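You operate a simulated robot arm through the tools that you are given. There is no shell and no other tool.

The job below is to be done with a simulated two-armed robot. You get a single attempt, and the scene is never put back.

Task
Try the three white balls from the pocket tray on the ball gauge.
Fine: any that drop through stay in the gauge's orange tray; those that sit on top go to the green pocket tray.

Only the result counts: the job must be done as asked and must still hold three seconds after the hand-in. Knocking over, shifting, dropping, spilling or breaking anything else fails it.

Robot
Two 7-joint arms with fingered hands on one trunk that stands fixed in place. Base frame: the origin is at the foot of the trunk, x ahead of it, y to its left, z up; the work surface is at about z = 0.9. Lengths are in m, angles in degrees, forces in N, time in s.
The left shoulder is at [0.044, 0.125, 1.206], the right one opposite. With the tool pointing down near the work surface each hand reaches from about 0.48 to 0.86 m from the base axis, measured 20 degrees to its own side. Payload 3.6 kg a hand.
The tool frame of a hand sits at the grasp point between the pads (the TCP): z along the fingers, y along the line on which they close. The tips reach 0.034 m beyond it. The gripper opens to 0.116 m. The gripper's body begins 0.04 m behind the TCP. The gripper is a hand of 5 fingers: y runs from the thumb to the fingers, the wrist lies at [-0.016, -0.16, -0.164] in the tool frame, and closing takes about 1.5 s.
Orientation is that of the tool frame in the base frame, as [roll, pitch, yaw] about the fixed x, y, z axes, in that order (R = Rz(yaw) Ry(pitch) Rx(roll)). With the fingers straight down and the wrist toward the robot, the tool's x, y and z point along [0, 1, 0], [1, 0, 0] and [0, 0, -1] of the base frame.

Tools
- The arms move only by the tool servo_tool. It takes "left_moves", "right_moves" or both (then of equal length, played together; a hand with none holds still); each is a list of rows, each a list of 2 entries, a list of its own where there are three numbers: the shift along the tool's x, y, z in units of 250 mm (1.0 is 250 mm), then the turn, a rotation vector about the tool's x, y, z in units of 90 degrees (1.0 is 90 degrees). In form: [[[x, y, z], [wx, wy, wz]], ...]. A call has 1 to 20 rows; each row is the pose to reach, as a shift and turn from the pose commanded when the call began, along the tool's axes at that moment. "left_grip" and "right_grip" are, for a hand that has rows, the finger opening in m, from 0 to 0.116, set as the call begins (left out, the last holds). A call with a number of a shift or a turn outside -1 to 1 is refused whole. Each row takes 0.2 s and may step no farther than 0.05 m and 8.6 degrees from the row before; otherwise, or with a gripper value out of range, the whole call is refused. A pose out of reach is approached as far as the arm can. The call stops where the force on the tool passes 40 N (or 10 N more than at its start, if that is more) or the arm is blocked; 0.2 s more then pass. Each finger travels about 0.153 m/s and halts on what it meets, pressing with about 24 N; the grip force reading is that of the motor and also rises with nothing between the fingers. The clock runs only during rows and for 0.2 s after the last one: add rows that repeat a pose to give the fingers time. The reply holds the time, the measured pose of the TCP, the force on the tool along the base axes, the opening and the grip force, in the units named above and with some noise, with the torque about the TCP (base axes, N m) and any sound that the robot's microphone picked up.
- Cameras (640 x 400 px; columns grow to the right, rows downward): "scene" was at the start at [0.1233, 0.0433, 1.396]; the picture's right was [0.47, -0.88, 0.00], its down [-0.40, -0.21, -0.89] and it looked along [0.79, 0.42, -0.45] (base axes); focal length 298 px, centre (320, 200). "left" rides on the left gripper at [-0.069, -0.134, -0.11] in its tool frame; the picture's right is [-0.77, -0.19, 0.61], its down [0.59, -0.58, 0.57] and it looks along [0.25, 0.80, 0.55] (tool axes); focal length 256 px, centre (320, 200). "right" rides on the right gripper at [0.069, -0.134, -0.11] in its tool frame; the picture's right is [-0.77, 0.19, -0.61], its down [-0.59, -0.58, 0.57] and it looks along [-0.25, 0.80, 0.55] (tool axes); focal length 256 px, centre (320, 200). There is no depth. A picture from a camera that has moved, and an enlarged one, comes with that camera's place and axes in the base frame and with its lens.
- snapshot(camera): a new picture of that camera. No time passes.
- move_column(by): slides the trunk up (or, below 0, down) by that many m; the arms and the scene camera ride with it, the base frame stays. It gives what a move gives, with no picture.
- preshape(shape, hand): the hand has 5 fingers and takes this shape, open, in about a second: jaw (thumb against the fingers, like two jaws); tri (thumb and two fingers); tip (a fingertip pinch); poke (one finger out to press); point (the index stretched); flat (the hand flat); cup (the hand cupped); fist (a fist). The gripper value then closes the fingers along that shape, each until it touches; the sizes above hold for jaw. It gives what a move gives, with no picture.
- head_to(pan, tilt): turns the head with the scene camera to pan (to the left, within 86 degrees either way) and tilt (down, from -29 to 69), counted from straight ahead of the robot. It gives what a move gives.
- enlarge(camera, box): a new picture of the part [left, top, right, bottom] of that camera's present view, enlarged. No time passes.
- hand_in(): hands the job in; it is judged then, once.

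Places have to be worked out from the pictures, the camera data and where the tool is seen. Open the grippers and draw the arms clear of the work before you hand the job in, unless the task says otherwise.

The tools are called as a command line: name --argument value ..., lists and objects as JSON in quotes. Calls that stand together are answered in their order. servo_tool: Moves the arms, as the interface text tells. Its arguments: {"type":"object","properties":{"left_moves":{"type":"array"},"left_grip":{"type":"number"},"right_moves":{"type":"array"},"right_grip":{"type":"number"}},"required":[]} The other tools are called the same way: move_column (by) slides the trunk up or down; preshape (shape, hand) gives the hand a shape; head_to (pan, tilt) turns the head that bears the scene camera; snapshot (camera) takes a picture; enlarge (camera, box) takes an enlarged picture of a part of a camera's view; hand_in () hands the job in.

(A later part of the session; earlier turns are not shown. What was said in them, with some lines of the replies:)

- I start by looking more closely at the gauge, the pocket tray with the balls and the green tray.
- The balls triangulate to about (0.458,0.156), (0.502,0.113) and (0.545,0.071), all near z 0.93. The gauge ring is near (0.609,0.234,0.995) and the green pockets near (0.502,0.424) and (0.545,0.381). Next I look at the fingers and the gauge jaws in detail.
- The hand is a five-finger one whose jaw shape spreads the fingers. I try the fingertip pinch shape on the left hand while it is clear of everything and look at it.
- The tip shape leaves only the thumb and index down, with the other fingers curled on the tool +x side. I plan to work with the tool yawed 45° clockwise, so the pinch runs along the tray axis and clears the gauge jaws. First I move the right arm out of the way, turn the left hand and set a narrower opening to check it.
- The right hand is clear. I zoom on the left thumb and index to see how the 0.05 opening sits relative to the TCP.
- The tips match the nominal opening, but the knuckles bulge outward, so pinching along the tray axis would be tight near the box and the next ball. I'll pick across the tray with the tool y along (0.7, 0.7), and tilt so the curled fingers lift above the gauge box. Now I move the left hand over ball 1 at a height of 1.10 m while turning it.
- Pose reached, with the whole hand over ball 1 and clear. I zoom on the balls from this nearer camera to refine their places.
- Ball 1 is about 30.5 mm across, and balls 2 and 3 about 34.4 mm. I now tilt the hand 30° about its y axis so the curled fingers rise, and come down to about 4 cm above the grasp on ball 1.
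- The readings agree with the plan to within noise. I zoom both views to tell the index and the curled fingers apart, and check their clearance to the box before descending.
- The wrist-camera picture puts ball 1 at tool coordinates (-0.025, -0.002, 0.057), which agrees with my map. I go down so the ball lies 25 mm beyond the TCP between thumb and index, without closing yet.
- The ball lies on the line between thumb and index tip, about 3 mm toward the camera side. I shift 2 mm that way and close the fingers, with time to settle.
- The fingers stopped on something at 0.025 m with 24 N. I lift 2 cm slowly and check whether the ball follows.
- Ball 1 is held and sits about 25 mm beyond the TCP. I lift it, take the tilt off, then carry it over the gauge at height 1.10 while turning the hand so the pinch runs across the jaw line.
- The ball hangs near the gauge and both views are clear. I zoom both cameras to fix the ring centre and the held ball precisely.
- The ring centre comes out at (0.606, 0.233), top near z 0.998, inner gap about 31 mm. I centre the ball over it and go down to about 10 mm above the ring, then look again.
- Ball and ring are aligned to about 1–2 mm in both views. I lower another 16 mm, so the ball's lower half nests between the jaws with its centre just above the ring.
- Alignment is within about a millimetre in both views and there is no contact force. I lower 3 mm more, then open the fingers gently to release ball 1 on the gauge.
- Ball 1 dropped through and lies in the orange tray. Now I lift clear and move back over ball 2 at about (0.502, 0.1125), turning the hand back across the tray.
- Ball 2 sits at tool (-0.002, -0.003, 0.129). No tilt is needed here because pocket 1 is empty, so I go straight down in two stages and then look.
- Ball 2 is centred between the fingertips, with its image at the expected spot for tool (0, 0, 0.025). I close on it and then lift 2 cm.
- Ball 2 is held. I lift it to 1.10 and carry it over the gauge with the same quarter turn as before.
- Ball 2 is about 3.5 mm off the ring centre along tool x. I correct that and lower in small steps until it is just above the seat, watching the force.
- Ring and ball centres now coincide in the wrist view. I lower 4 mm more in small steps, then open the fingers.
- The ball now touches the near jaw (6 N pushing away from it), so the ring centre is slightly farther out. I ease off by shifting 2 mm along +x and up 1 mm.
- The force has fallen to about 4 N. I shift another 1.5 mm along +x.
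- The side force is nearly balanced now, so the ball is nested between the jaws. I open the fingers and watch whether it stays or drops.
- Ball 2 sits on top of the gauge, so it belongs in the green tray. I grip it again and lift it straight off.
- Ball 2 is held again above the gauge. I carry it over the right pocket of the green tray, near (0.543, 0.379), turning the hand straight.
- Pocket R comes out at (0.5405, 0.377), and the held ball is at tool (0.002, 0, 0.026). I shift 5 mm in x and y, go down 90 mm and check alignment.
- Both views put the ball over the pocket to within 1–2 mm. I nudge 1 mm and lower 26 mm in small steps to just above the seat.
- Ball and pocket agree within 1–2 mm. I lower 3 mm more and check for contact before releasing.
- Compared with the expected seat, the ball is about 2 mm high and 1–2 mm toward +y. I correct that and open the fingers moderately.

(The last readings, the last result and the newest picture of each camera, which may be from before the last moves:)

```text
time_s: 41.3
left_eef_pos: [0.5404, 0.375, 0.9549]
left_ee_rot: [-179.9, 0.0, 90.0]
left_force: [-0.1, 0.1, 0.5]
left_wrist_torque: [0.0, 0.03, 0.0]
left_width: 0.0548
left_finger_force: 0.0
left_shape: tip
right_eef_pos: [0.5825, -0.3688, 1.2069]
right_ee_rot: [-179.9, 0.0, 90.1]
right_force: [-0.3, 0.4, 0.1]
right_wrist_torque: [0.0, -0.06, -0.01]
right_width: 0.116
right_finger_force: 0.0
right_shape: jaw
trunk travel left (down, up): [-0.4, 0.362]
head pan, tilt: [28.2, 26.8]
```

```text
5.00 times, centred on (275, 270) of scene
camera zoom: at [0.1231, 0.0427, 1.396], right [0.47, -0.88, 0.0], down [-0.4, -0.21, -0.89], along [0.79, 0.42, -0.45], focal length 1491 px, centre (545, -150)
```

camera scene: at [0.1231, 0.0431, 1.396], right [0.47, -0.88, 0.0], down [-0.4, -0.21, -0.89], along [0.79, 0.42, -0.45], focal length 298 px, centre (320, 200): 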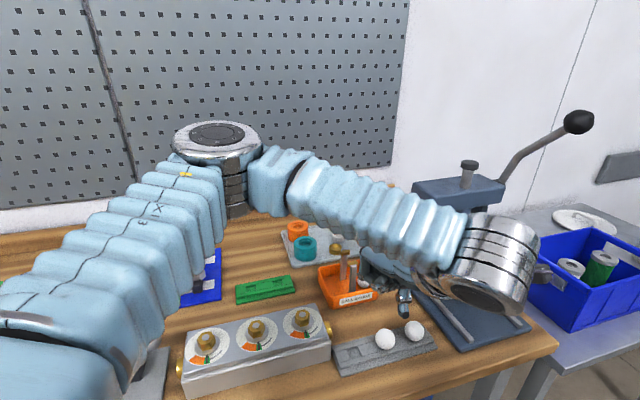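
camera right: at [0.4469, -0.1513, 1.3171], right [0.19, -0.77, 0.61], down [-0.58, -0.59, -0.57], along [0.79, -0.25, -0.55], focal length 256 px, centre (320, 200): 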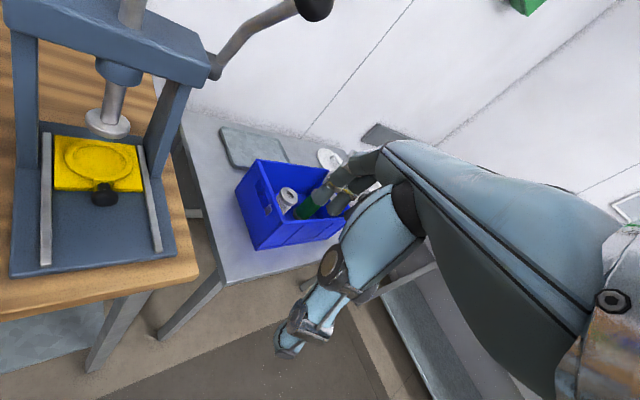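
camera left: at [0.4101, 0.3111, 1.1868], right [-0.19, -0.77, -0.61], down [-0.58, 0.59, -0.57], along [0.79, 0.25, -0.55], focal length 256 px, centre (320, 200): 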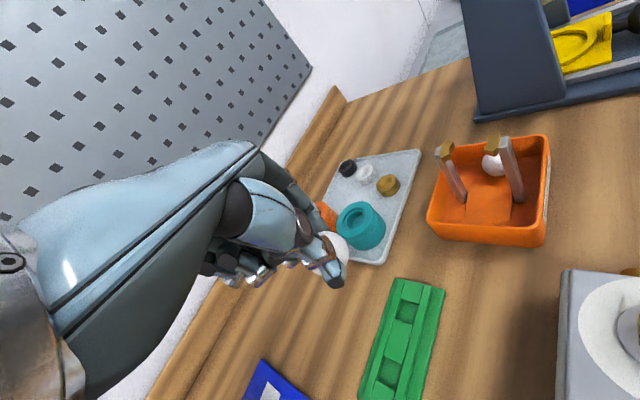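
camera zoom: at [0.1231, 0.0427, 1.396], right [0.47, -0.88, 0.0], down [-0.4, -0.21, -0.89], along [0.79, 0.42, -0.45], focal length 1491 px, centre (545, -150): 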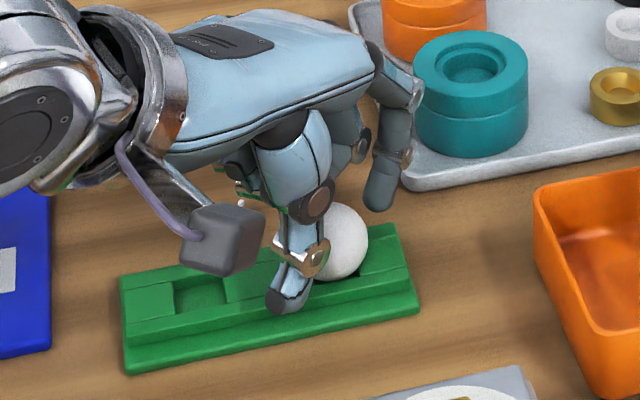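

Ball 2 appears to rest in the pocket. I lift straight up and check it.

servo_tool --left_moves '[[[0, 0, -0.05], [0, 0, 0]], [[0, 0, -0.15], [0, 0, 0]], [[0, 0, -0.3], [0, 0, 0]], [[0, 0, -0.45], [0, 0, 0]], [[0, 0, -0.58], [0, 0, 0]]]'

enlarge --camera "scene" --box '[220, 210, 340, 310]'

snapshot --camera "left"

```text
time_s: 42.5
left_eef_pos: [0.5383, 0.3724, 1.101]
left_ee_rot: [-179.8, 0.0, 89.9]
left_force: [0.5, 0.1, -0.4]
left_wrist_torque: [-0.04, 0.03, 0.01]
left_width: 0.0553
left_finger_force: 0.1
left_shape: tip
right_eef_pos: [0.5817, -0.3698, 1.207]
right_ee_rot: [-180.0, 0.1, 90.0]
right_force: [0.2, -0.1, 1.1]
right_wrist_torque: [0.01, 0.03, 0.0]
right_width: 0.1159
right_finger_force: 0.1
right_shape: jaw
trunk travel left (down, up): [-0.4, 0.362]
head pan, tilt: [28.2, 26.8]
```

```text
4.00 times, centred on (280, 260) of scene
camera zoom: at [0.123, 0.0425, 1.396], right [0.47, -0.88, 0.0], down [-0.4, -0.21, -0.89], along [0.79, 0.42, -0.45], focal length 1193 px, centre (480, -40)
```

zoom: 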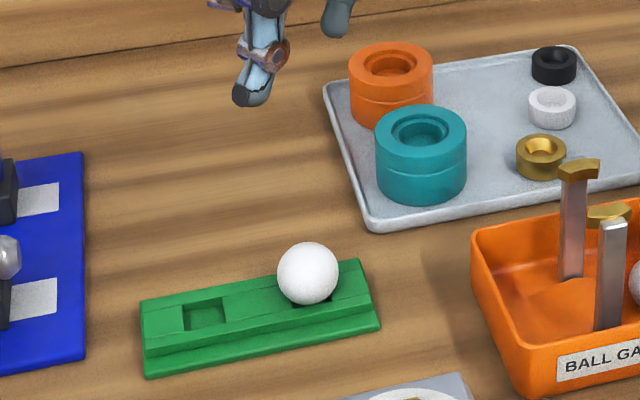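

```text
taken
camera left: at [0.4053, 0.304, 1.2124], right [-0.19, -0.77, -0.61], down [-0.58, 0.59, -0.57], along [0.79, 0.25, -0.55], focal length 256 px, centre (320, 200)
```

left: 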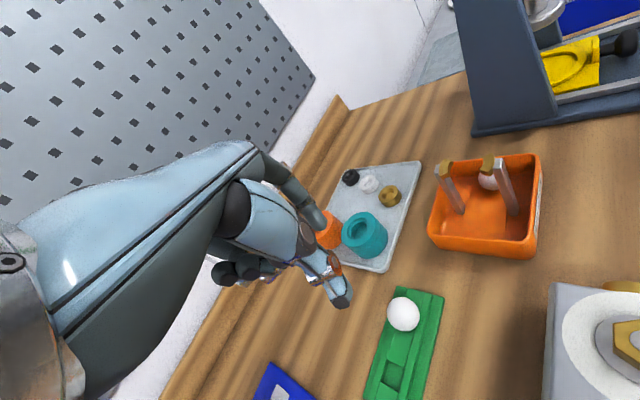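

Ball 2 rests in the green pocket. Next is ball 3 at about (0.544, 0.070): I travel at height 1.10, turn the hand across the tray, and hover above it.

servo_tool --left_moves '[[[-0.133, 0, 0], [0, 0, -0.0833]], [[-0.267, 0, 0], [0, 0, -0.1667]], [[-0.4, 0, 0], [0, 0, -0.25]], [[-0.533, 0, 0], [0, 0, -0.3333]], [[-0.667, 0, 0], [0, 0, -0.4167]], [[-0.8, 0, 0], [0, 0, -0.5]]]' --left_grip 0.06

servo_tool --left_moves '[[[-0.102, -0.095, 0.04], [0, 0, 0]], [[-0.205, -0.19, 0.1], [0, 0, 0]], [[-0.307, -0.284, 0.16], [0, 0, 0]], [[-0.307, -0.284, 0.16], [0, 0, 0]]]'

enlarge --camera "left" --box '[280, 190, 540, 370]'

snapshot --camera "scene"

```text
time_s: 43.9
left_eef_pos: [0.5407, 0.1732, 1.1003]
left_ee_rot: [179.9, -0.2, 134.9]
left_force: [0.1, -1.5, -0.6]
left_wrist_torque: [0.03, 0.0, 0.03]
left_width: 0.0595
left_finger_force: 0.0
left_shape: tip
right_eef_pos: [0.5829, -0.3725, 1.2047]
right_ee_rot: [-179.8, -0.1, 89.8]
right_force: [-0.2, -0.4, -0.1]
right_wrist_torque: [0.06, 0.0, -0.01]
right_width: 0.1159
right_finger_force: 0.0
right_shape: jaw
trunk travel left (down, up): [-0.4, 0.362]
head pan, tilt: [28.2, 26.8]
```

```text
time_s: 44.9
left_eef_pos: [0.5435, 0.072, 1.0606]
left_ee_rot: [180.0, 0.0, 135.0]
left_force: [0.4, 0.6, -0.1]
left_wrist_torque: [-0.01, 0.03, -0.03]
left_width: 0.0594
left_finger_force: 0.0
left_shape: tip
right_eef_pos: [0.582, -0.3698, 1.2055]
right_ee_rot: [-179.9, 0.0, 90.0]
right_force: [0.1, -0.8, 0.5]
right_wrist_torque: [-0.02, 0.02, -0.02]
right_width: 0.1161
right_finger_force: 0.0
right_shape: jaw
trunk travel left (down, up): [-0.4, 0.362]
head pan, tilt: [28.2, 26.8]
```

```text
2.22 times, centred on (410, 280) of left
camera zoom: at [0.4975, -0.0722, 1.1716], right [0.41, -0.68, -0.61], down [-0.82, 0.01, -0.57], along [0.39, 0.74, -0.55], focal length 569 px, centre (120, 22)
```

zoom: 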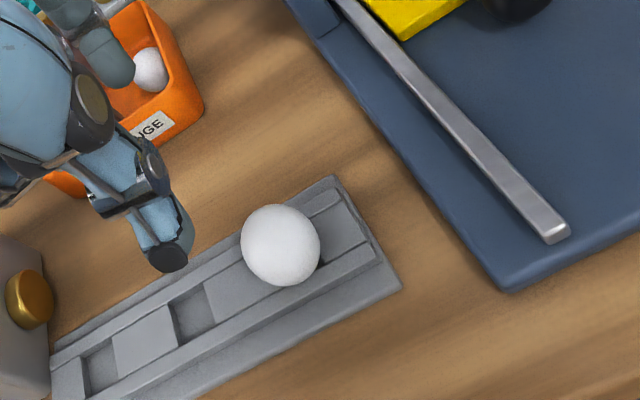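

```text
taken
camera scene: at [0.1231, 0.0431, 1.396], right [0.47, -0.88, 0.0], down [-0.4, -0.21, -0.89], along [0.79, 0.42, -0.45], focal length 298 px, centre (320, 200)
```

scene: 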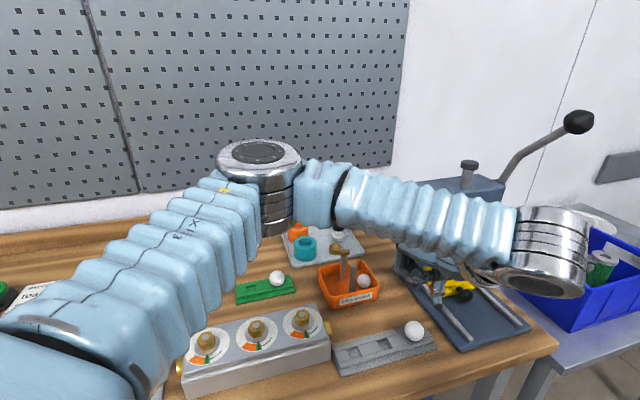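

Ball 3 appears at exactly the same tool-frame place as ball 2 did. I repeat the same descent, then check.

servo_tool --left_moves '[[[-0.004, -0.006, 0.14], [0, 0, 0]], [[-0.008, -0.011, 0.28], [0, 0, 0]], [[-0.008, -0.011, 0.35], [0, 0, 0]], [[-0.008, -0.011, 0.42], [0, 0, 0]], [[-0.008, -0.011, 0.42], [0, 0, 0]]]'

enlarge --camera "left" --box '[200, 140, 460, 320]'

enlarge --camera "scene" --box '[335, 270, 475, 382]'

```text
time_s: 46.1
left_eef_pos: [0.5445, 0.0687, 0.9551]
left_ee_rot: [-180.0, 0.0, 135.0]
left_force: [-0.4, -0.3, -0.2]
left_wrist_torque: [-0.05, 0.04, -0.02]
left_width: 0.0594
left_finger_force: 0.0
left_shape: tip
right_eef_pos: [0.5829, -0.3697, 1.2062]
right_ee_rot: [-179.9, 0.0, 89.9]
right_force: [-0.7, 0.4, 0.8]
right_wrist_torque: [-0.01, -0.04, 0.01]
right_width: 0.1162
right_finger_force: 0.0
right_shape: jaw
trunk travel left (down, up): [-0.4, 0.362]
head pan, tilt: [28.2, 26.8]
```

```text
2.22 times, centred on (330, 230) of left
camera zoom: at [0.498, -0.0764, 1.066], right [0.41, -0.68, -0.61], down [-0.82, 0.01, -0.57], along [0.39, 0.74, -0.55], focal length 569 px, centre (298, 133)
```

zoom: 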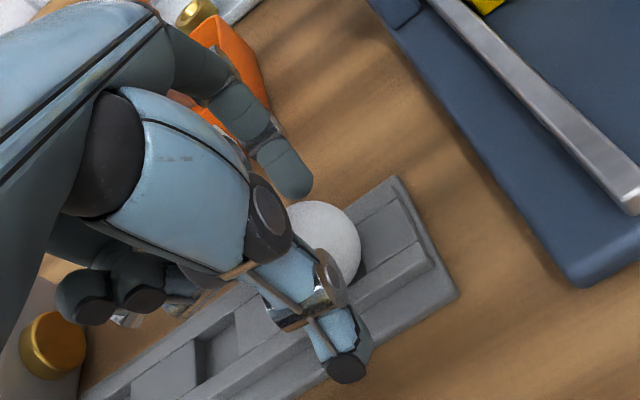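

```text
3.57 times, centred on (405, 326) of scene
camera zoom: at [0.1232, 0.0421, 1.396], right [0.47, -0.88, 0.0], down [-0.4, -0.21, -0.89], along [0.79, 0.42, -0.45], focal length 1065 px, centre (16, -250)
```

zoom: 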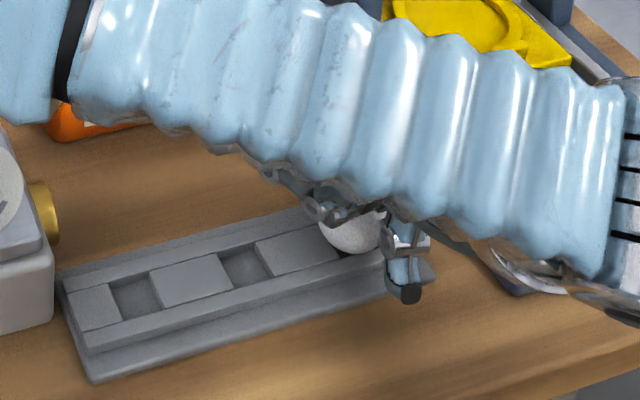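

The ball is between the fingers as before. I close and lift it 2 cm.

servo_tool --left_moves '[[[0, 0, 0], [0, 0, 0]], [[0, 0, 0], [0, 0, 0]], [[0, 0, 0], [0, 0, 0]], [[0, 0, 0], [0, 0, 0]], [[0, 0, 0], [0, 0, 0]]]' --left_grip 0.018

servo_tool --left_moves '[[[0, 0, -0.02], [0, 0, 0]], [[0, 0, -0.04], [0, 0, 0]], [[0, 0, -0.06], [0, 0, 0]], [[0, 0, -0.08], [0, 0, 0]]]'

enlarge --camera "left" --box '[200, 140, 460, 320]'

```text
time_s: 47.3
left_eef_pos: [0.544, 0.0682, 0.9555]
left_ee_rot: [-180.0, 0.1, 135.0]
left_force: [-0.1, 0.9, -0.7]
left_wrist_torque: [0.0, -0.04, -0.02]
left_width: 0.0285
left_finger_force: 23.6
left_shape: tip
right_eef_pos: [0.5825, -0.3693, 1.2063]
right_ee_rot: [-179.9, 0.0, 90.0]
right_force: [1.1, 0.4, 0.3]
right_wrist_torque: [0.0, 0.01, 0.03]
right_width: 0.1159
right_finger_force: 0.1
right_shape: jaw
trunk travel left (down, up): [-0.4, 0.362]
head pan, tilt: [28.2, 26.8]
```

```text
time_s: 48.3
left_eef_pos: [0.5433, 0.0677, 0.9758]
left_ee_rot: [180.0, 0.1, 135.0]
left_force: [-0.4, 0.3, -0.9]
left_wrist_torque: [0.0, 0.0, 0.01]
left_width: 0.0285
left_finger_force: 24.3
left_shape: tip
right_eef_pos: [0.5824, -0.3694, 1.2071]
right_ee_rot: [-179.9, 0.0, 90.0]
right_force: [-0.8, -0.6, 0.4]
right_wrist_torque: [0.0, -0.02, 0.01]
right_width: 0.1159
right_finger_force: 0.1
right_shape: jaw
trunk travel left (down, up): [-0.4, 0.362]
head pan, tilt: [28.2, 26.8]
```

```text
2.22 times, centred on (330, 230) of left
camera zoom: at [0.4972, -0.0771, 1.087], right [0.41, -0.68, -0.61], down [-0.83, 0.01, -0.56], along [0.39, 0.74, -0.55], focal length 569 px, centre (298, 133)
```

zoom: 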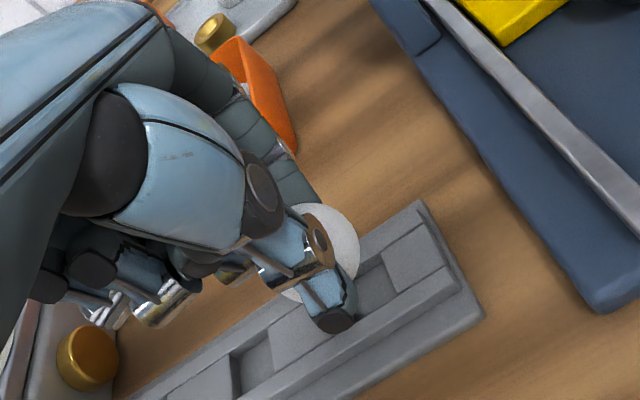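

Ball 3 is held. I lift to 1.10, carry it over the gauge with the quarter turn, and go down to 1.05 at the place where ball 2 seated.

servo_tool --left_moves '[[[0, 0, -0.165], [0, 0, 0]], [[0, 0, -0.33], [0, 0, 0]], [[0, 0, -0.496], [0, 0, 0]]]'

servo_tool --left_moves '[[[0.025, 0.054, 0], [0, 0, 0.0833]], [[0.05, 0.107, 0], [0, 0, 0.1667]], [[0.075, 0.161, 0], [0, 0, 0.25]], [[0.1, 0.214, 0], [0, 0, 0.3333]], [[0.125, 0.268, 0], [0, 0, 0.4167]], [[0.15, 0.321, 0], [0, 0, 0.5]], [[0.175, 0.375, 0], [0, 0, 0.5833]], [[0.2, 0.428, 0], [0, 0, 0.6667]], [[0.225, 0.482, 0], [0, 0, 0.75]], [[0.25, 0.535, 0], [0, 0, 0.8333]], [[0.275, 0.589, 0], [0, 0, 0.9167]], [[0.3, 0.642, 0], [0, 0, 1.0]], [[0.3, 0.642, 0], [0, 0, 1.0]]]'

servo_tool --left_moves '[[[0, 0, 0.1], [0, 0, 0]], [[0, 0, 0.2], [0, 0, 0]], [[0, 0, 0.2], [0, 0, 0]]]'

enlarge --camera "left" --box '[270, 190, 400, 300]'

enlarge --camera "scene" --box '[310, 210, 390, 310]'

```text
time_s: 49.1
left_eef_pos: [0.5389, 0.0663, 1.1028]
left_ee_rot: [180.0, -0.2, 135.0]
left_force: [-0.2, 0.7, -0.7]
left_wrist_torque: [0.02, -0.02, -0.01]
left_width: 0.0283
left_finger_force: 24.2
left_shape: tip
right_eef_pos: [0.5814, -0.369, 1.207]
right_ee_rot: [180.0, 0.1, 90.0]
right_force: [-0.4, 0.7, 0.4]
right_wrist_torque: [0.0, -0.01, 0.0]
right_width: 0.1161
right_finger_force: 0.0
right_shape: jaw
trunk travel left (down, up): [-0.4, 0.362]
head pan, tilt: [28.2, 26.8]
```

```text
time_s: 51.9
left_eef_pos: [0.604, 0.234, 1.1001]
left_ee_rot: [179.9, 0.2, 45.0]
left_force: [0.2, -0.1, -0.3]
left_wrist_torque: [0.02, 0.0, -0.03]
left_width: 0.0282
left_finger_force: 23.8
left_shape: tip
right_eef_pos: [0.5824, -0.3689, 1.208]
right_ee_rot: [-180.0, 0.0, 90.0]
right_force: [-0.1, -0.5, 0.6]
right_wrist_torque: [-0.02, 0.02, 0.02]
right_width: 0.1159
right_finger_force: 0.0
right_shape: jaw
trunk travel left (down, up): [-0.4, 0.362]
head pan, tilt: [28.2, 26.8]
```

```text
time_s: 52.7
left_eef_pos: [0.6028, 0.2332, 1.049]
left_ee_rot: [180.0, 0.0, 45.0]
left_force: [0.6, 0.2, -1.4]
left_wrist_torque: [-0.01, -0.01, 0.0]
left_width: 0.0284
left_finger_force: 24.4
left_shape: tip
right_eef_pos: [0.5817, -0.3694, 1.2057]
right_ee_rot: [-179.9, 0.0, 90.0]
right_force: [-1.1, -0.3, -0.3]
right_wrist_torque: [0.01, -0.05, 0.02]
right_width: 0.1159
right_finger_force: 0.0
right_shape: jaw
trunk travel left (down, up): [-0.4, 0.362]
head pan, tilt: [28.2, 26.8]
```

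```text
3.64 times, centred on (335, 245) of left
camera zoom: at [0.4599, 0.2789, 1.1596], right [-0.68, -0.41, -0.61], down [0.01, 0.82, -0.57], along [0.74, -0.39, -0.55], focal length 931 px, centre (266, 36)
```

zoom: 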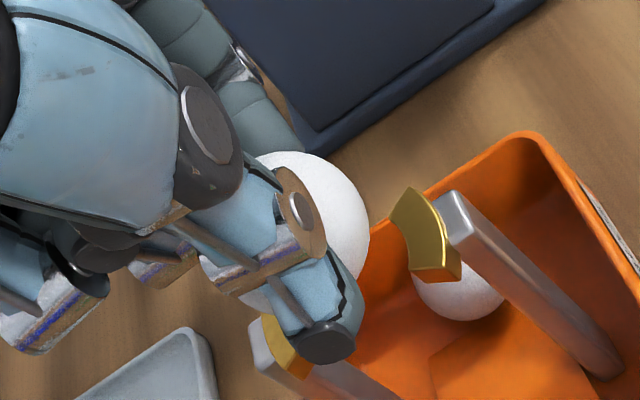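

```text
4.00 times, centred on (350, 260) of scene
camera zoom: at [0.1231, 0.0426, 1.396], right [0.47, -0.88, 0.0], down [-0.4, -0.21, -0.89], along [0.79, 0.42, -0.45], focal length 1193 px, centre (200, -40)
```

zoom: 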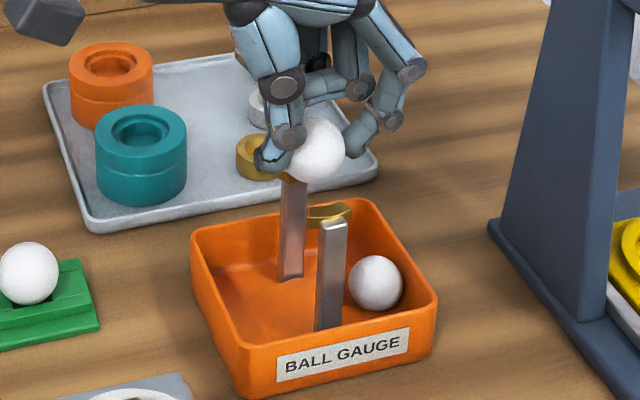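

Compared with ball 2's good seating, the hand is about 3 mm short along +x. I correct this and lower 13 mm.

servo_tool --left_moves '[[[0.012, 0, 0.02], [0, 0, 0]], [[0.012, 0, 0.04], [0, 0, 0]], [[0.012, 0, 0.052], [0, 0, 0]], [[0.012, 0, 0.052], [0, 0, 0]]]'

enlarge --camera "left" --box '[270, 190, 400, 300]'

enlarge --camera "scene" --box '[310, 210, 390, 310]'

```text
time_s: 53.7
left_eef_pos: [0.6049, 0.2372, 1.0371]
left_ee_rot: [-179.9, 0.1, 45.0]
left_force: [-0.5, -0.6, -0.2]
left_wrist_torque: [-0.02, -0.03, -0.03]
left_width: 0.0286
left_finger_force: 24.0
left_shape: tip
right_eef_pos: [0.5824, -0.3695, 1.2061]
right_ee_rot: [-179.9, 0.0, 90.0]
right_force: [-0.1, -0.1, -0.4]
right_wrist_torque: [0.0, 0.02, -0.02]
right_width: 0.1159
right_finger_force: 0.3
right_shape: jaw
trunk travel left (down, up): [-0.4, 0.362]
head pan, tilt: [28.2, 26.8]
```

```text
3.64 times, centred on (335, 245) of left
camera zoom: at [0.4622, 0.2812, 1.1474], right [-0.68, -0.41, -0.61], down [0.01, 0.82, -0.57], along [0.74, -0.39, -0.55], focal length 931 px, centre (266, 36)
```

zoom: 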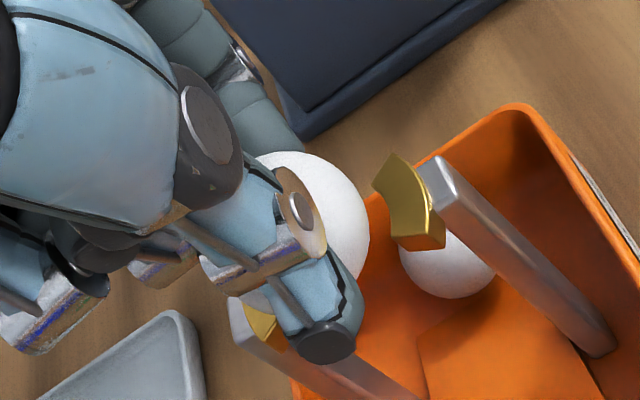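

```text
4.00 times, centred on (350, 260) of scene
camera zoom: at [0.1232, 0.0427, 1.396], right [0.47, -0.88, 0.0], down [-0.4, -0.21, -0.89], along [0.79, 0.42, -0.45], focal length 1193 px, centre (200, -40)
```

zoom: 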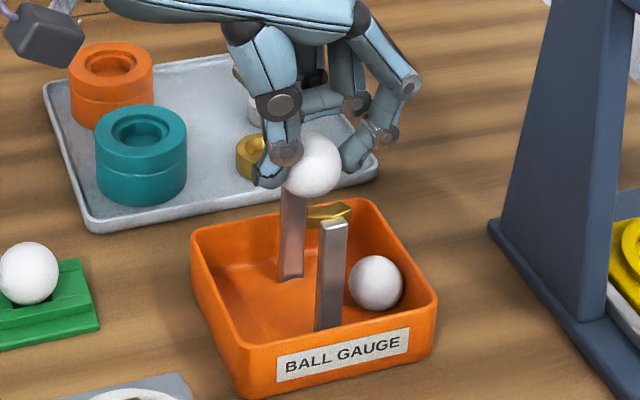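

The ball is nearly centred in both views. I lower 4 mm more and read the force.

servo_tool --left_moves '[[[-0.002, 0, 0.006], [0, 0, 0]], [[-0.002, 0, 0.012], [0, 0, 0]], [[-0.002, 0, 0.018], [0, 0, 0]], [[-0.002, 0, 0.018], [0, 0, 0]]]'

enlarge --camera "left" --box '[270, 190, 400, 300]'

enlarge --camera "scene" --box '[310, 210, 390, 310]'

```text
time_s: 54.7
left_eef_pos: [0.6063, 0.2346, 1.0308]
left_ee_rot: [-179.9, -0.1, 45.0]
left_force: [-0.1, -1.0, 1.1]
left_wrist_torque: [0.0, 0.01, 0.01]
left_width: 0.0282
left_finger_force: 23.7
left_shape: tip
right_eef_pos: [0.5816, -0.3685, 1.2075]
right_ee_rot: [-179.9, -0.1, 90.0]
right_force: [-0.8, 0.2, -0.1]
right_wrist_torque: [-0.01, 0.01, 0.01]
right_width: 0.1156
right_finger_force: 0.0
right_shape: jaw
trunk travel left (down, up): [-0.4, 0.362]
head pan, tilt: [28.2, 26.8]
```

```text
3.64 times, centred on (335, 245) of left
camera zoom: at [0.4616, 0.2803, 1.1431], right [-0.68, -0.41, -0.61], down [0.01, 0.82, -0.57], along [0.74, -0.39, -0.55], focal length 931 px, centre (266, 36)
```

zoom: 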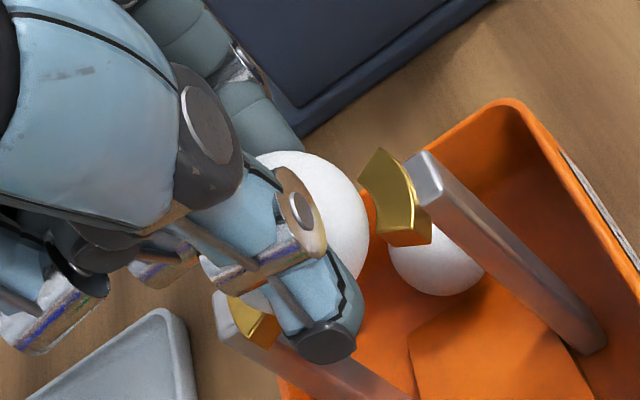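

```text
4.00 times, centred on (350, 260) of scene
camera zoom: at [0.123, 0.0425, 1.396], right [0.47, -0.88, 0.0], down [-0.4, -0.21, -0.89], along [0.79, 0.42, -0.45], focal length 1193 px, centre (200, -40)
```

zoom: 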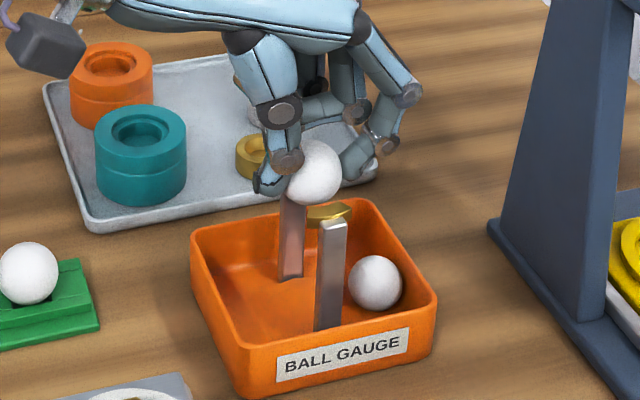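

There is almost no force and the ball is about 2 mm above the seated height of ball 2. I open the fingers to release it.

servo_tool --left_moves '[[[0, 0, 0.006], [0, 0, 0]], [[0, 0, 0.006], [0, 0, 0]]]'

servo_tool --left_moves '[[[0, 0, 0], [0, 0, 0]], [[0, 0, 0], [0, 0, 0]], [[0, 0, 0], [0, 0, 0]], [[0, 0, 0], [0, 0, 0]]]' --left_grip 0.055

enlarge --camera "left" --box '[270, 190, 460, 350]'

enlarge --camera "scene" --box '[310, 210, 390, 310]'

```text
time_s: 55.3
left_eef_pos: [0.6046, 0.2345, 1.0302]
left_ee_rot: [-179.9, 0.0, 44.9]
left_force: [-1.7, -3.5, 2.7]
left_wrist_torque: [-0.05, 0.03, 0.02]
left_width: 0.0283
left_finger_force: 24.5
left_shape: tip
right_eef_pos: [0.5818, -0.3706, 1.206]
right_ee_rot: [180.0, 0.0, 90.0]
right_force: [0.5, 0.0, 0.8]
right_wrist_torque: [-0.02, 0.01, 0.0]
right_width: 0.116
right_finger_force: 0.1
right_shape: jaw
trunk travel left (down, up): [-0.4, 0.362]
head pan, tilt: [28.2, 26.8]
```

```text
time_s: 56.3
left_eef_pos: [0.6057, 0.2358, 1.031]
left_ee_rot: [179.9, -0.1, 45.0]
left_force: [-0.5, 0.4, 0.0]
left_wrist_torque: [0.01, 0.03, -0.01]
left_width: 0.0541
left_finger_force: 0.1
left_shape: tip
right_eef_pos: [0.5818, -0.3691, 1.2068]
right_ee_rot: [-179.9, 0.1, 90.0]
right_force: [-0.5, 0.0, -0.5]
right_wrist_torque: [-0.01, 0.02, -0.03]
right_width: 0.1158
right_finger_force: 0.1
right_shape: jaw
trunk travel left (down, up): [-0.4, 0.362]
head pan, tilt: [28.2, 26.8]
```

```text
2.50 times, centred on (365, 270) of left
camera zoom: at [0.4617, 0.2809, 1.1413], right [-0.68, -0.41, -0.61], down [0.01, 0.82, -0.57], along [0.74, -0.39, -0.55], focal length 640 px, centre (208, 25)
```

zoom: 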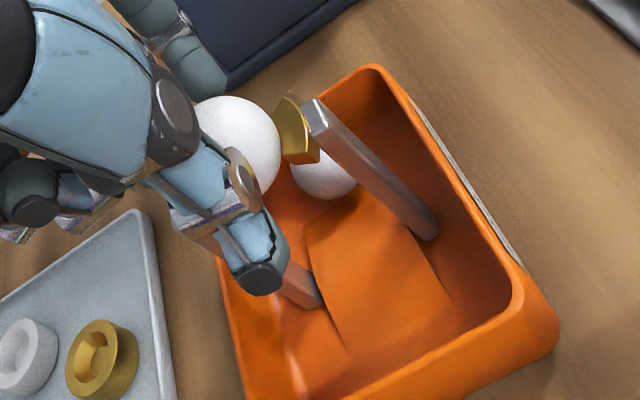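

```text
4.00 times, centred on (350, 260) of scene
camera zoom: at [0.1232, 0.0427, 1.396], right [0.47, -0.88, 0.0], down [-0.4, -0.21, -0.89], along [0.79, 0.42, -0.45], focal length 1193 px, centre (200, -40)
```

zoom: 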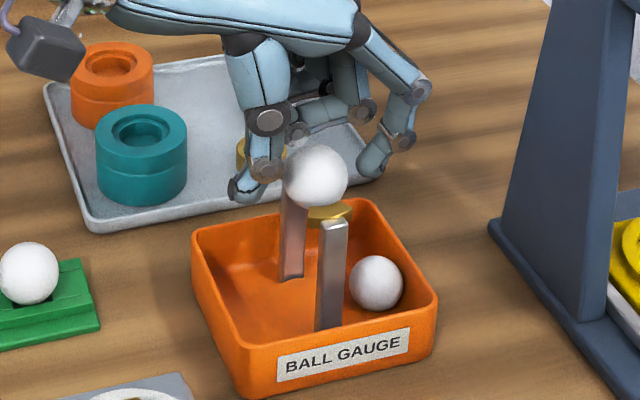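

Ball 3 also sits on top of the gauge. I re-grip it, lift it off, and carry it over the free left pocket of the green tray, near (0.498, 0.420).

servo_tool --left_moves '[[[0, 0, 0], [0, 0, 0]], [[0, 0, 0], [0, 0, 0]], [[0, 0, 0], [0, 0, 0]], [[0, 0, 0], [0, 0, 0]], [[0, 0, 0], [0, 0, 0]]]' --left_grip 0.018

servo_tool --left_moves '[[[0, 0, -0.04], [0, 0, 0]], [[0, 0, -0.1], [0, 0, 0]], [[0, 0, -0.2], [0, 0, 0]], [[0, 0, -0.28], [0, 0, 0]]]'

servo_tool --left_moves '[[[0.037, -0.138, 0], [0, 0, -0.0833]], [[0.073, -0.275, 0], [0, 0, -0.1667]], [[0.11, -0.413, 0], [0, 0, -0.25]], [[0.147, -0.551, 0.02], [0, 0, -0.3333]], [[0.183, -0.688, 0.05], [0, 0, -0.4167]], [[0.22, -0.826, 0.1], [0, 0, -0.5]], [[0.22, -0.826, 0.1], [0, 0, -0.5]]]'

enlarge --camera "left" --box '[270, 200, 450, 340]'

enlarge --camera "scene" --box '[200, 190, 340, 310]'

```text
time_s: 57.5
left_eef_pos: [0.6047, 0.2357, 1.0293]
left_ee_rot: [180.0, 0.0, 45.0]
left_force: [-0.2, 0.3, 0.3]
left_wrist_torque: [-0.01, -0.01, -0.04]
left_width: 0.0286
left_finger_force: 24.3
left_shape: tip
right_eef_pos: [0.5824, -0.3687, 1.206]
right_ee_rot: [-179.9, 0.0, 90.0]
right_force: [-0.1, 0.4, 0.3]
right_wrist_torque: [-0.02, 0.02, 0.03]
right_width: 0.1157
right_finger_force: 0.0
right_shape: jaw
trunk travel left (down, up): [-0.4, 0.362]
head pan, tilt: [28.2, 26.8]
```

```text
time_s: 58.5
left_eef_pos: [0.6047, 0.2351, 1.1009]
left_ee_rot: [-180.0, 0.0, 45.0]
left_force: [-0.1, 0.3, -0.3]
left_wrist_torque: [0.01, 0.04, -0.01]
left_width: 0.0284
left_finger_force: 24.2
left_shape: tip
right_eef_pos: [0.5824, -0.3697, 1.2076]
right_ee_rot: [-179.8, 0.0, 90.0]
right_force: [0.1, 1.2, 0.2]
right_wrist_torque: [0.0, 0.0, -0.03]
right_width: 0.1161
right_finger_force: 0.1
right_shape: jaw
trunk travel left (down, up): [-0.4, 0.362]
head pan, tilt: [28.2, 26.8]
```

```text
time_s: 60.1
left_eef_pos: [0.4985, 0.4189, 1.0763]
left_ee_rot: [180.0, 0.1, 90.1]
left_force: [0.6, 0.6, -0.6]
left_wrist_torque: [-0.01, 0.03, -0.01]
left_width: 0.0282
left_finger_force: 24.0
left_shape: tip
right_eef_pos: [0.5809, -0.369, 1.2065]
right_ee_rot: [-179.9, 0.1, 90.0]
right_force: [-0.8, -0.5, -0.8]
right_wrist_torque: [0.02, 0.0, 0.02]
right_width: 0.1159
right_finger_force: 0.0
right_shape: jaw
trunk travel left (down, up): [-0.4, 0.362]
head pan, tilt: [28.2, 26.8]
```

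```text
2.86 times, centred on (360, 270) of left
camera zoom: at [0.3636, 0.3485, 1.1875], right [-0.19, -0.77, -0.61], down [-0.58, 0.59, -0.57], along [0.79, 0.25, -0.55], focal length 731 px, centre (206, 0)
```

zoom: 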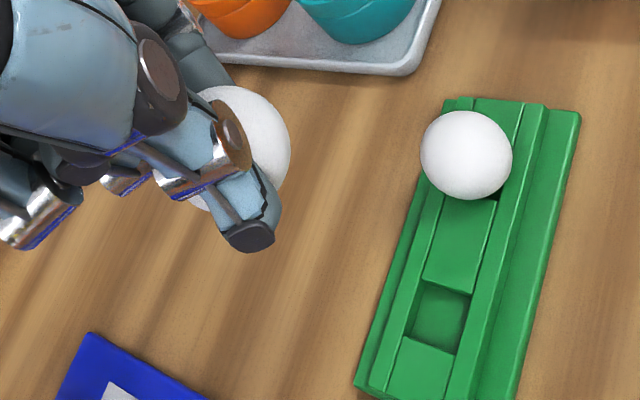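

```text
3.33 times, centred on (270, 250) of scene
camera zoom: at [0.1235, 0.0424, 1.396], right [0.47, -0.88, 0.0], down [-0.4, -0.21, -0.89], along [0.79, 0.42, -0.45], focal length 994 px, centre (487, 33)
```

zoom: 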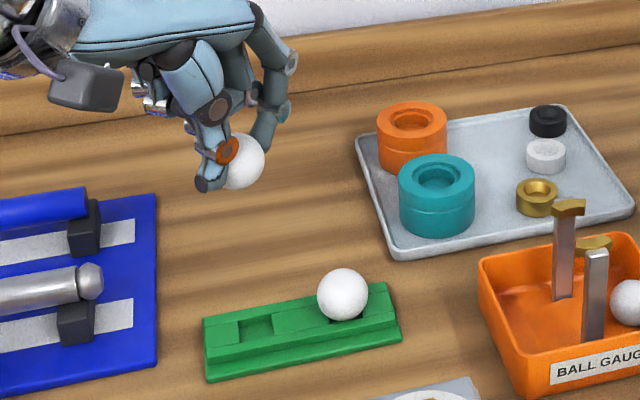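

Pocket L is almost directly below the ball: about +1 mm in x and −0.7 mm in y of the tool. I descend 90 mm and check.

servo_tool --left_moves '[[[0.004, -0.003, 0.12], [0, 0, 0]], [[0.005, -0.003, 0.24], [0, 0, 0]], [[0.005, -0.003, 0.36], [0, 0, 0]], [[0.005, -0.003, 0.36], [0, 0, 0]]]'

enlarge --camera "left" --box '[270, 180, 400, 300]'

enlarge --camera "scene" --box '[220, 230, 310, 310]'

snapshot --camera "scene"

```text
time_s: 61.1
left_eef_pos: [0.4985, 0.4211, 0.9855]
left_ee_rot: [180.0, 0.0, 89.9]
left_force: [-1.3, -0.6, 0.1]
left_wrist_torque: [0.04, 0.02, 0.01]
left_width: 0.0283
left_finger_force: 24.5
left_shape: tip
right_eef_pos: [0.582, -0.3688, 1.2067]
right_ee_rot: [-179.8, 0.0, 90.0]
right_force: [0.3, -0.7, 1.2]
right_wrist_torque: [0.02, -0.01, 0.01]
right_width: 0.116
right_finger_force: 0.1
right_shape: jaw
trunk travel left (down, up): [-0.4, 0.362]
head pan, tilt: [28.2, 26.8]
```

```text
3.33 times, centred on (335, 240) of left
camera zoom: at [0.3645, 0.3526, 1.0954], right [-0.19, -0.77, -0.61], down [-0.58, 0.59, -0.57], along [0.8, 0.25, -0.55], focal length 853 px, centre (270, 67)
```

zoom: 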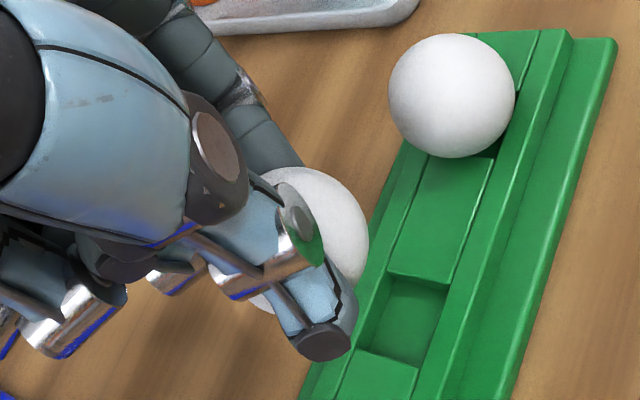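

```text
5.00 times, centred on (265, 270) of scene
camera zoom: at [0.1231, 0.0426, 1.396], right [0.47, -0.88, 0.0], down [-0.4, -0.21, -0.89], along [0.79, 0.42, -0.45], focal length 1491 px, centre (595, -150)
```

zoom: 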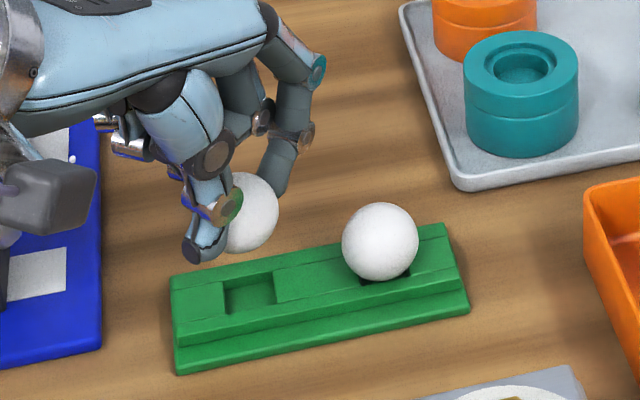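

```text
taken
camera scene: at [0.1231, 0.0426, 1.396], right [0.47, -0.88, 0.0], down [-0.4, -0.21, -0.89], along [0.79, 0.42, -0.45], focal length 298 px, centre (320, 200)
```

scene: 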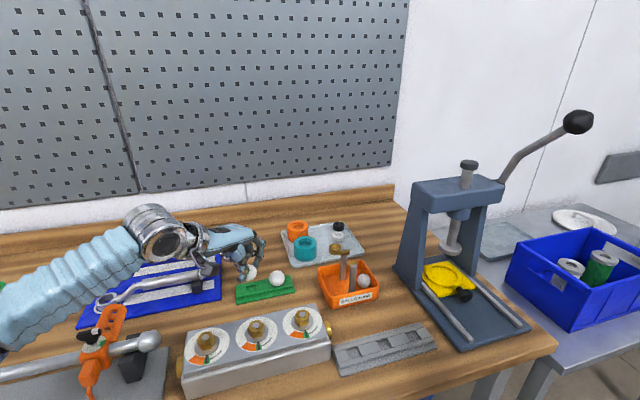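

Both views suggest the ball must move about 3 mm along −x and 1.5 mm along −y of the tool. I correct while lowering 26 mm and then compare again.

servo_tool --left_moves '[[[-0.012, -0.006, 0.02], [0, 0, 0]], [[-0.012, -0.006, 0.05], [0, 0, 0]], [[-0.012, -0.006, 0.08], [0, 0, 0]], [[-0.012, -0.006, 0.1], [0, 0, 0]], [[-0.012, -0.006, 0.1], [0, 0, 0]]]'

enlarge --camera "left" --box '[270, 200, 400, 300]'

enlarge --camera "scene" --box '[220, 230, 310, 310]'

```text
time_s: 62.3
left_eef_pos: [0.496, 0.4175, 0.9609]
left_ee_rot: [-180.0, 0.0, 90.0]
left_force: [0.2, -0.1, -0.3]
left_wrist_torque: [0.0, 0.03, 0.0]
left_width: 0.0282
left_finger_force: 24.5
left_shape: tip
right_eef_pos: [0.582, -0.369, 1.2064]
right_ee_rot: [-179.9, 0.1, 90.0]
right_force: [0.5, 0.2, 0.2]
right_wrist_torque: [0.02, 0.01, 0.03]
right_width: 0.1158
right_finger_force: 0.1
right_shape: jaw
trunk travel left (down, up): [-0.4, 0.362]
head pan, tilt: [28.2, 26.8]
```

```text
4.00 times, centred on (335, 250) of left
camera zoom: at [0.362, 0.3494, 1.0717], right [-0.19, -0.77, -0.61], down [-0.58, 0.59, -0.57], along [0.79, 0.25, -0.55], focal length 1024 px, centre (260, 0)
```

zoom: 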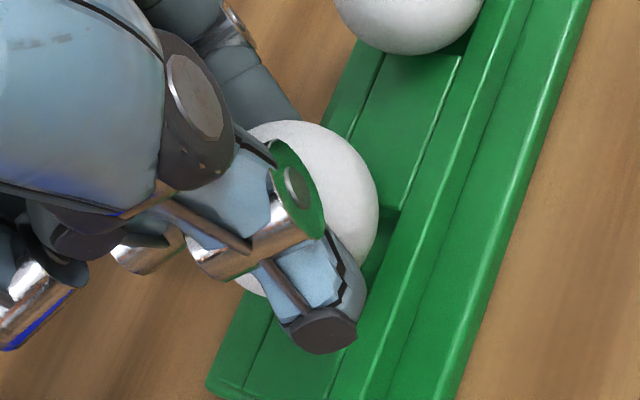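

```text
5.00 times, centred on (265, 270) of scene
camera zoom: at [0.1231, 0.0427, 1.396], right [0.47, -0.88, 0.0], down [-0.4, -0.21, -0.89], along [0.79, 0.42, -0.45], focal length 1491 px, centre (595, -150)
```

zoom: 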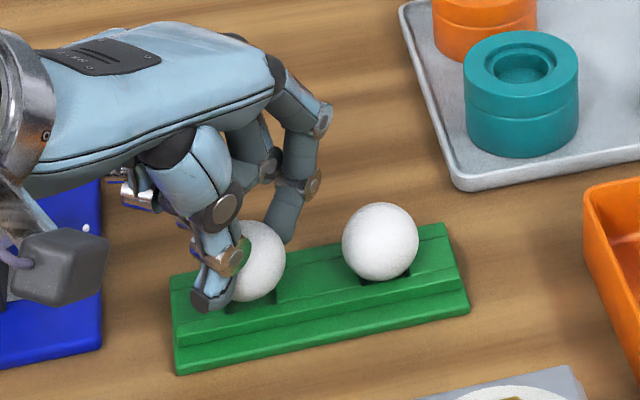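

The relation of ball to pocket now matches the successful first placement, and the ball is about 4 mm above its seat. I lower 4 mm in small steps and read the force.

servo_tool --left_moves '[[[0, 0, 0.006], [0, 0, 0]], [[0, 0, 0.012], [0, 0, 0]], [[0, 0, 0.016], [0, 0, 0]], [[0, 0, 0.016], [0, 0, 0]]]'

enlarge --camera "scene" --box '[220, 230, 310, 310]'

```text
time_s: 63.3
left_eef_pos: [0.496, 0.4192, 0.9579]
left_ee_rot: [180.0, 0.0, 90.0]
left_force: [-0.3, 0.3, -1.0]
left_wrist_torque: [0.02, 0.0, -0.01]
left_width: 0.0281
left_finger_force: 24.3
left_shape: tip
right_eef_pos: [0.5811, -0.3683, 1.2076]
right_ee_rot: [-179.8, -0.1, 90.0]
right_force: [-0.4, 0.3, 0.0]
right_wrist_torque: [0.04, 0.0, 0.01]
right_width: 0.1161
right_finger_force: 0.0
right_shape: jaw
trunk travel left (down, up): [-0.4, 0.362]
head pan, tilt: [28.2, 26.8]
```

```text
5.00 times, centred on (265, 270) of scene
camera zoom: at [0.1232, 0.0428, 1.396], right [0.47, -0.88, 0.0], down [-0.4, -0.21, -0.89], along [0.79, 0.42, -0.45], focal length 1491 px, centre (595, -150)
```

zoom: 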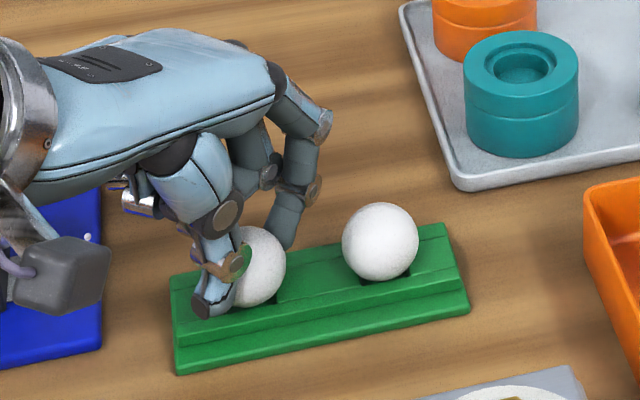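

Still no contact and the ball is about 1–2 mm high. I lower 1.5 mm more and release.

servo_tool --left_moves '[[[0, 0, 0.004], [0, 0, 0]], [[0, 0, 0.007], [0, 0, 0]], [[0, 0, 0.007], [0, 0, 0]]]'

servo_tool --left_moves '[[[0, 0, 0], [0, 0, 0]], [[0, 0, 0], [0, 0, 0]], [[0, 0, 0], [0, 0, 0]], [[0, 0, 0], [0, 0, 0]]]' --left_grip 0.056

enlarge --camera "left" --box '[270, 180, 400, 300]'

enlarge --camera "scene" --box '[220, 230, 310, 310]'

```text
time_s: 64.1
left_eef_pos: [0.4968, 0.4189, 0.9559]
left_ee_rot: [179.9, 0.0, 90.0]
left_force: [0.3, 1.2, 3.4]
left_wrist_torque: [0.06, -0.03, -0.01]
left_width: 0.0285
left_finger_force: 24.1
left_shape: tip
right_eef_pos: [0.5812, -0.3684, 1.207]
right_ee_rot: [-179.9, 0.0, 89.9]
right_force: [0.5, -0.7, 0.5]
right_wrist_torque: [0.0, -0.04, -0.02]
right_width: 0.1158
right_finger_force: 0.0
right_shape: jaw
trunk travel left (down, up): [-0.4, 0.362]
head pan, tilt: [28.2, 26.8]
```

```text
time_s: 65.1
left_eef_pos: [0.4954, 0.4186, 0.9552]
left_ee_rot: [179.9, 0.0, 90.0]
left_force: [0.4, -0.1, -0.1]
left_wrist_torque: [0.01, -0.01, -0.01]
left_width: 0.0551
left_finger_force: 0.0
left_shape: tip
right_eef_pos: [0.5828, -0.3684, 1.2054]
right_ee_rot: [-180.0, 0.0, 90.0]
right_force: [-0.8, 0.9, 0.2]
right_wrist_torque: [0.02, -0.03, 0.01]
right_width: 0.1159
right_finger_force: 0.2
right_shape: jaw
trunk travel left (down, up): [-0.4, 0.362]
head pan, tilt: [28.2, 26.8]
```

```text
3.33 times, centred on (335, 240) of left
camera zoom: at [0.3619, 0.3491, 1.0661], right [-0.19, -0.77, -0.61], down [-0.58, 0.59, -0.57], along [0.8, 0.25, -0.55], focal length 853 px, centre (270, 67)
```

zoom: 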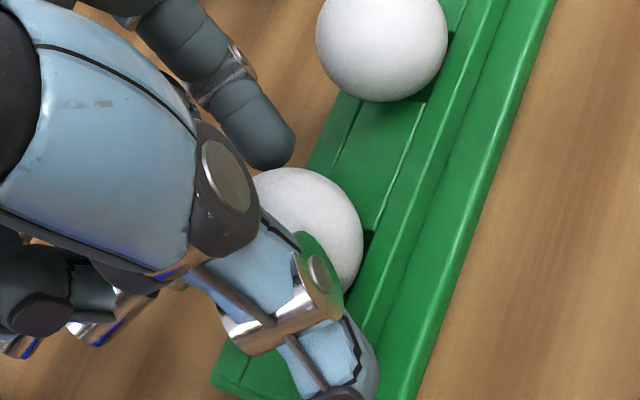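

```text
5.00 times, centred on (265, 270) of scene
camera zoom: at [0.1231, 0.0428, 1.396], right [0.47, -0.88, 0.0], down [-0.4, -0.21, -0.89], along [0.79, 0.42, -0.45], focal length 1491 px, centre (595, -150)
```

zoom: 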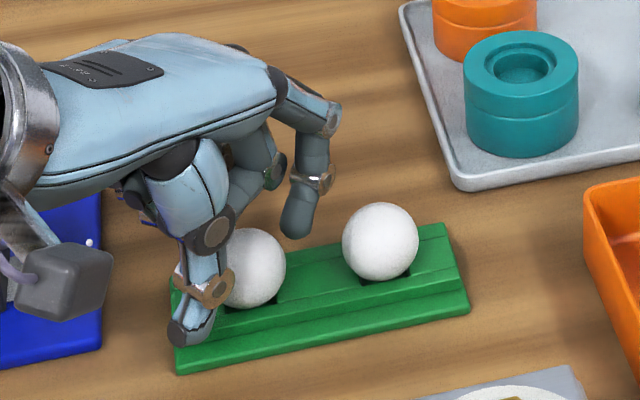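

Ball 3 is released in pocket L. I lift straight up, well clear of the work, and open the hand fully.

servo_tool --left_moves '[[[0, 0, -0.05], [0, 0, 0]], [[0, 0, -0.15], [0, 0, 0]], [[0, 0, -0.3], [0, 0, 0]], [[0, 0, -0.45], [0, 0, 0]], [[0, 0, -0.6], [0, 0, 0]], [[0, 0, -0.8], [0, 0, 0]], [[0, 0, -0.96], [0, 0, 0]]]'

servo_tool --left_moves '[[[0, -0.1, 0], [0, 0, 0]], [[0, -0.2, 0], [0, 0, 0]], [[0, -0.2, 0], [0, 0, 0]], [[0, -0.2, 0], [0, 0, 0]], [[0, -0.2, 0], [0, 0, 0]]]' --left_grip 0.116

snapshot --camera "scene"

enlarge --camera "scene" --box '[220, 230, 440, 370]'

snapshot --camera "left"

```text
time_s: 66.7
left_eef_pos: [0.4968, 0.4196, 1.1976]
left_ee_rot: [-179.9, 0.0, 90.1]
left_force: [-0.1, -0.7, 0.7]
left_wrist_torque: [0.0, -0.01, 0.01]
left_width: 0.0551
left_finger_force: 0.0
left_shape: tip
right_eef_pos: [0.5817, -0.3691, 1.2065]
right_ee_rot: [-180.0, 0.1, 90.1]
right_force: [0.3, -0.8, 0.9]
right_wrist_torque: [0.0, 0.03, -0.01]
right_width: 0.1159
right_finger_force: 0.0
right_shape: jaw
trunk travel left (down, up): [-0.4, 0.362]
head pan, tilt: [28.2, 26.8]
```

```text
time_s: 67.9
left_eef_pos: [0.4465, 0.4184, 1.1958]
left_ee_rot: [179.9, 0.0, 90.0]
left_force: [0.1, 0.0, -0.2]
left_wrist_torque: [-0.03, -0.05, 0.02]
left_width: 0.116
left_finger_force: 0.1
left_shape: tip
right_eef_pos: [0.5818, -0.3692, 1.2065]
right_ee_rot: [-179.9, -0.1, 90.0]
right_force: [0.4, -0.4, 0.1]
right_wrist_torque: [-0.04, 0.0, 0.01]
right_width: 0.1158
right_finger_force: 0.0
right_shape: jaw
trunk travel left (down, up): [-0.4, 0.362]
head pan, tilt: [28.2, 26.8]
```

```text
taken
camera scene: at [0.1232, 0.0427, 1.396], right [0.47, -0.88, 0.0], down [-0.4, -0.21, -0.89], along [0.79, 0.42, -0.45], focal length 298 px, centre (320, 200)
```

scene: 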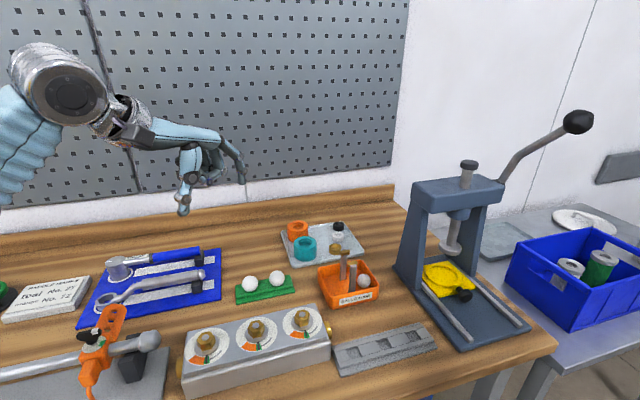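

```text
2.86 times, centred on (330, 300) of scene
camera zoom: at [0.1232, 0.0427, 1.396], right [0.47, -0.88, 0.0], down [-0.4, -0.21, -0.89], along [0.79, 0.42, -0.45], focal length 852 px, centre (291, -86)
```

zoom: 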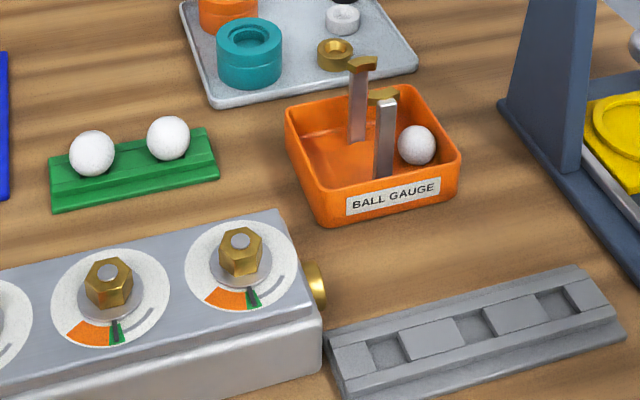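

```text
taken
camera left: at [0.3129, 0.3502, 1.3066], right [-0.19, -0.77, -0.61], down [-0.58, 0.59, -0.57], along [0.8, 0.25, -0.55], focal length 256 px, centre (320, 200)
```

left: 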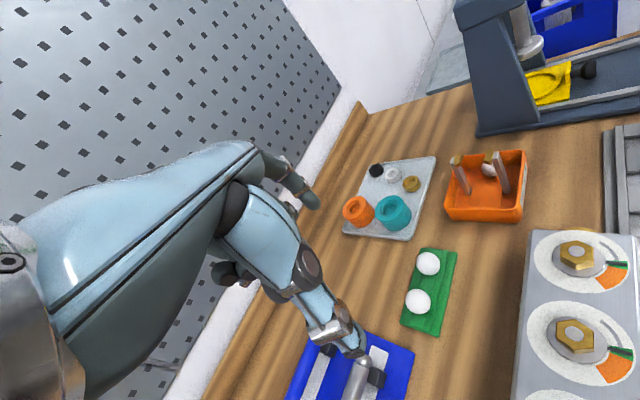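

Ball 1 dropped through and lies in the gauge's orange tray. Balls 2 and 3, which sat on top, rest in the green tray's two pockets; nothing else looks moved, the hands are open and both arms are clear. I hand the job in.

hand_in

```text
The job is handed in.
```

I tried all three white balls on the gauge and handed the job in; I haven't seen the judge's result.

- **Ball 1** (about 30.5 mm across) dropped through and stays in the gauge's orange tray.
- **Balls 2 and 3** (about 34 mm each) sat on top, so each now rests in a pocket of the green tray.

In the last pictures all three balls were at rest and nothing else looked moved. Both hands were open and both arms were clear of the work.

While seating ball 2 on the gauge I briefly touched the near jaw with about 8 N. I saw no sign that the gauge moved.
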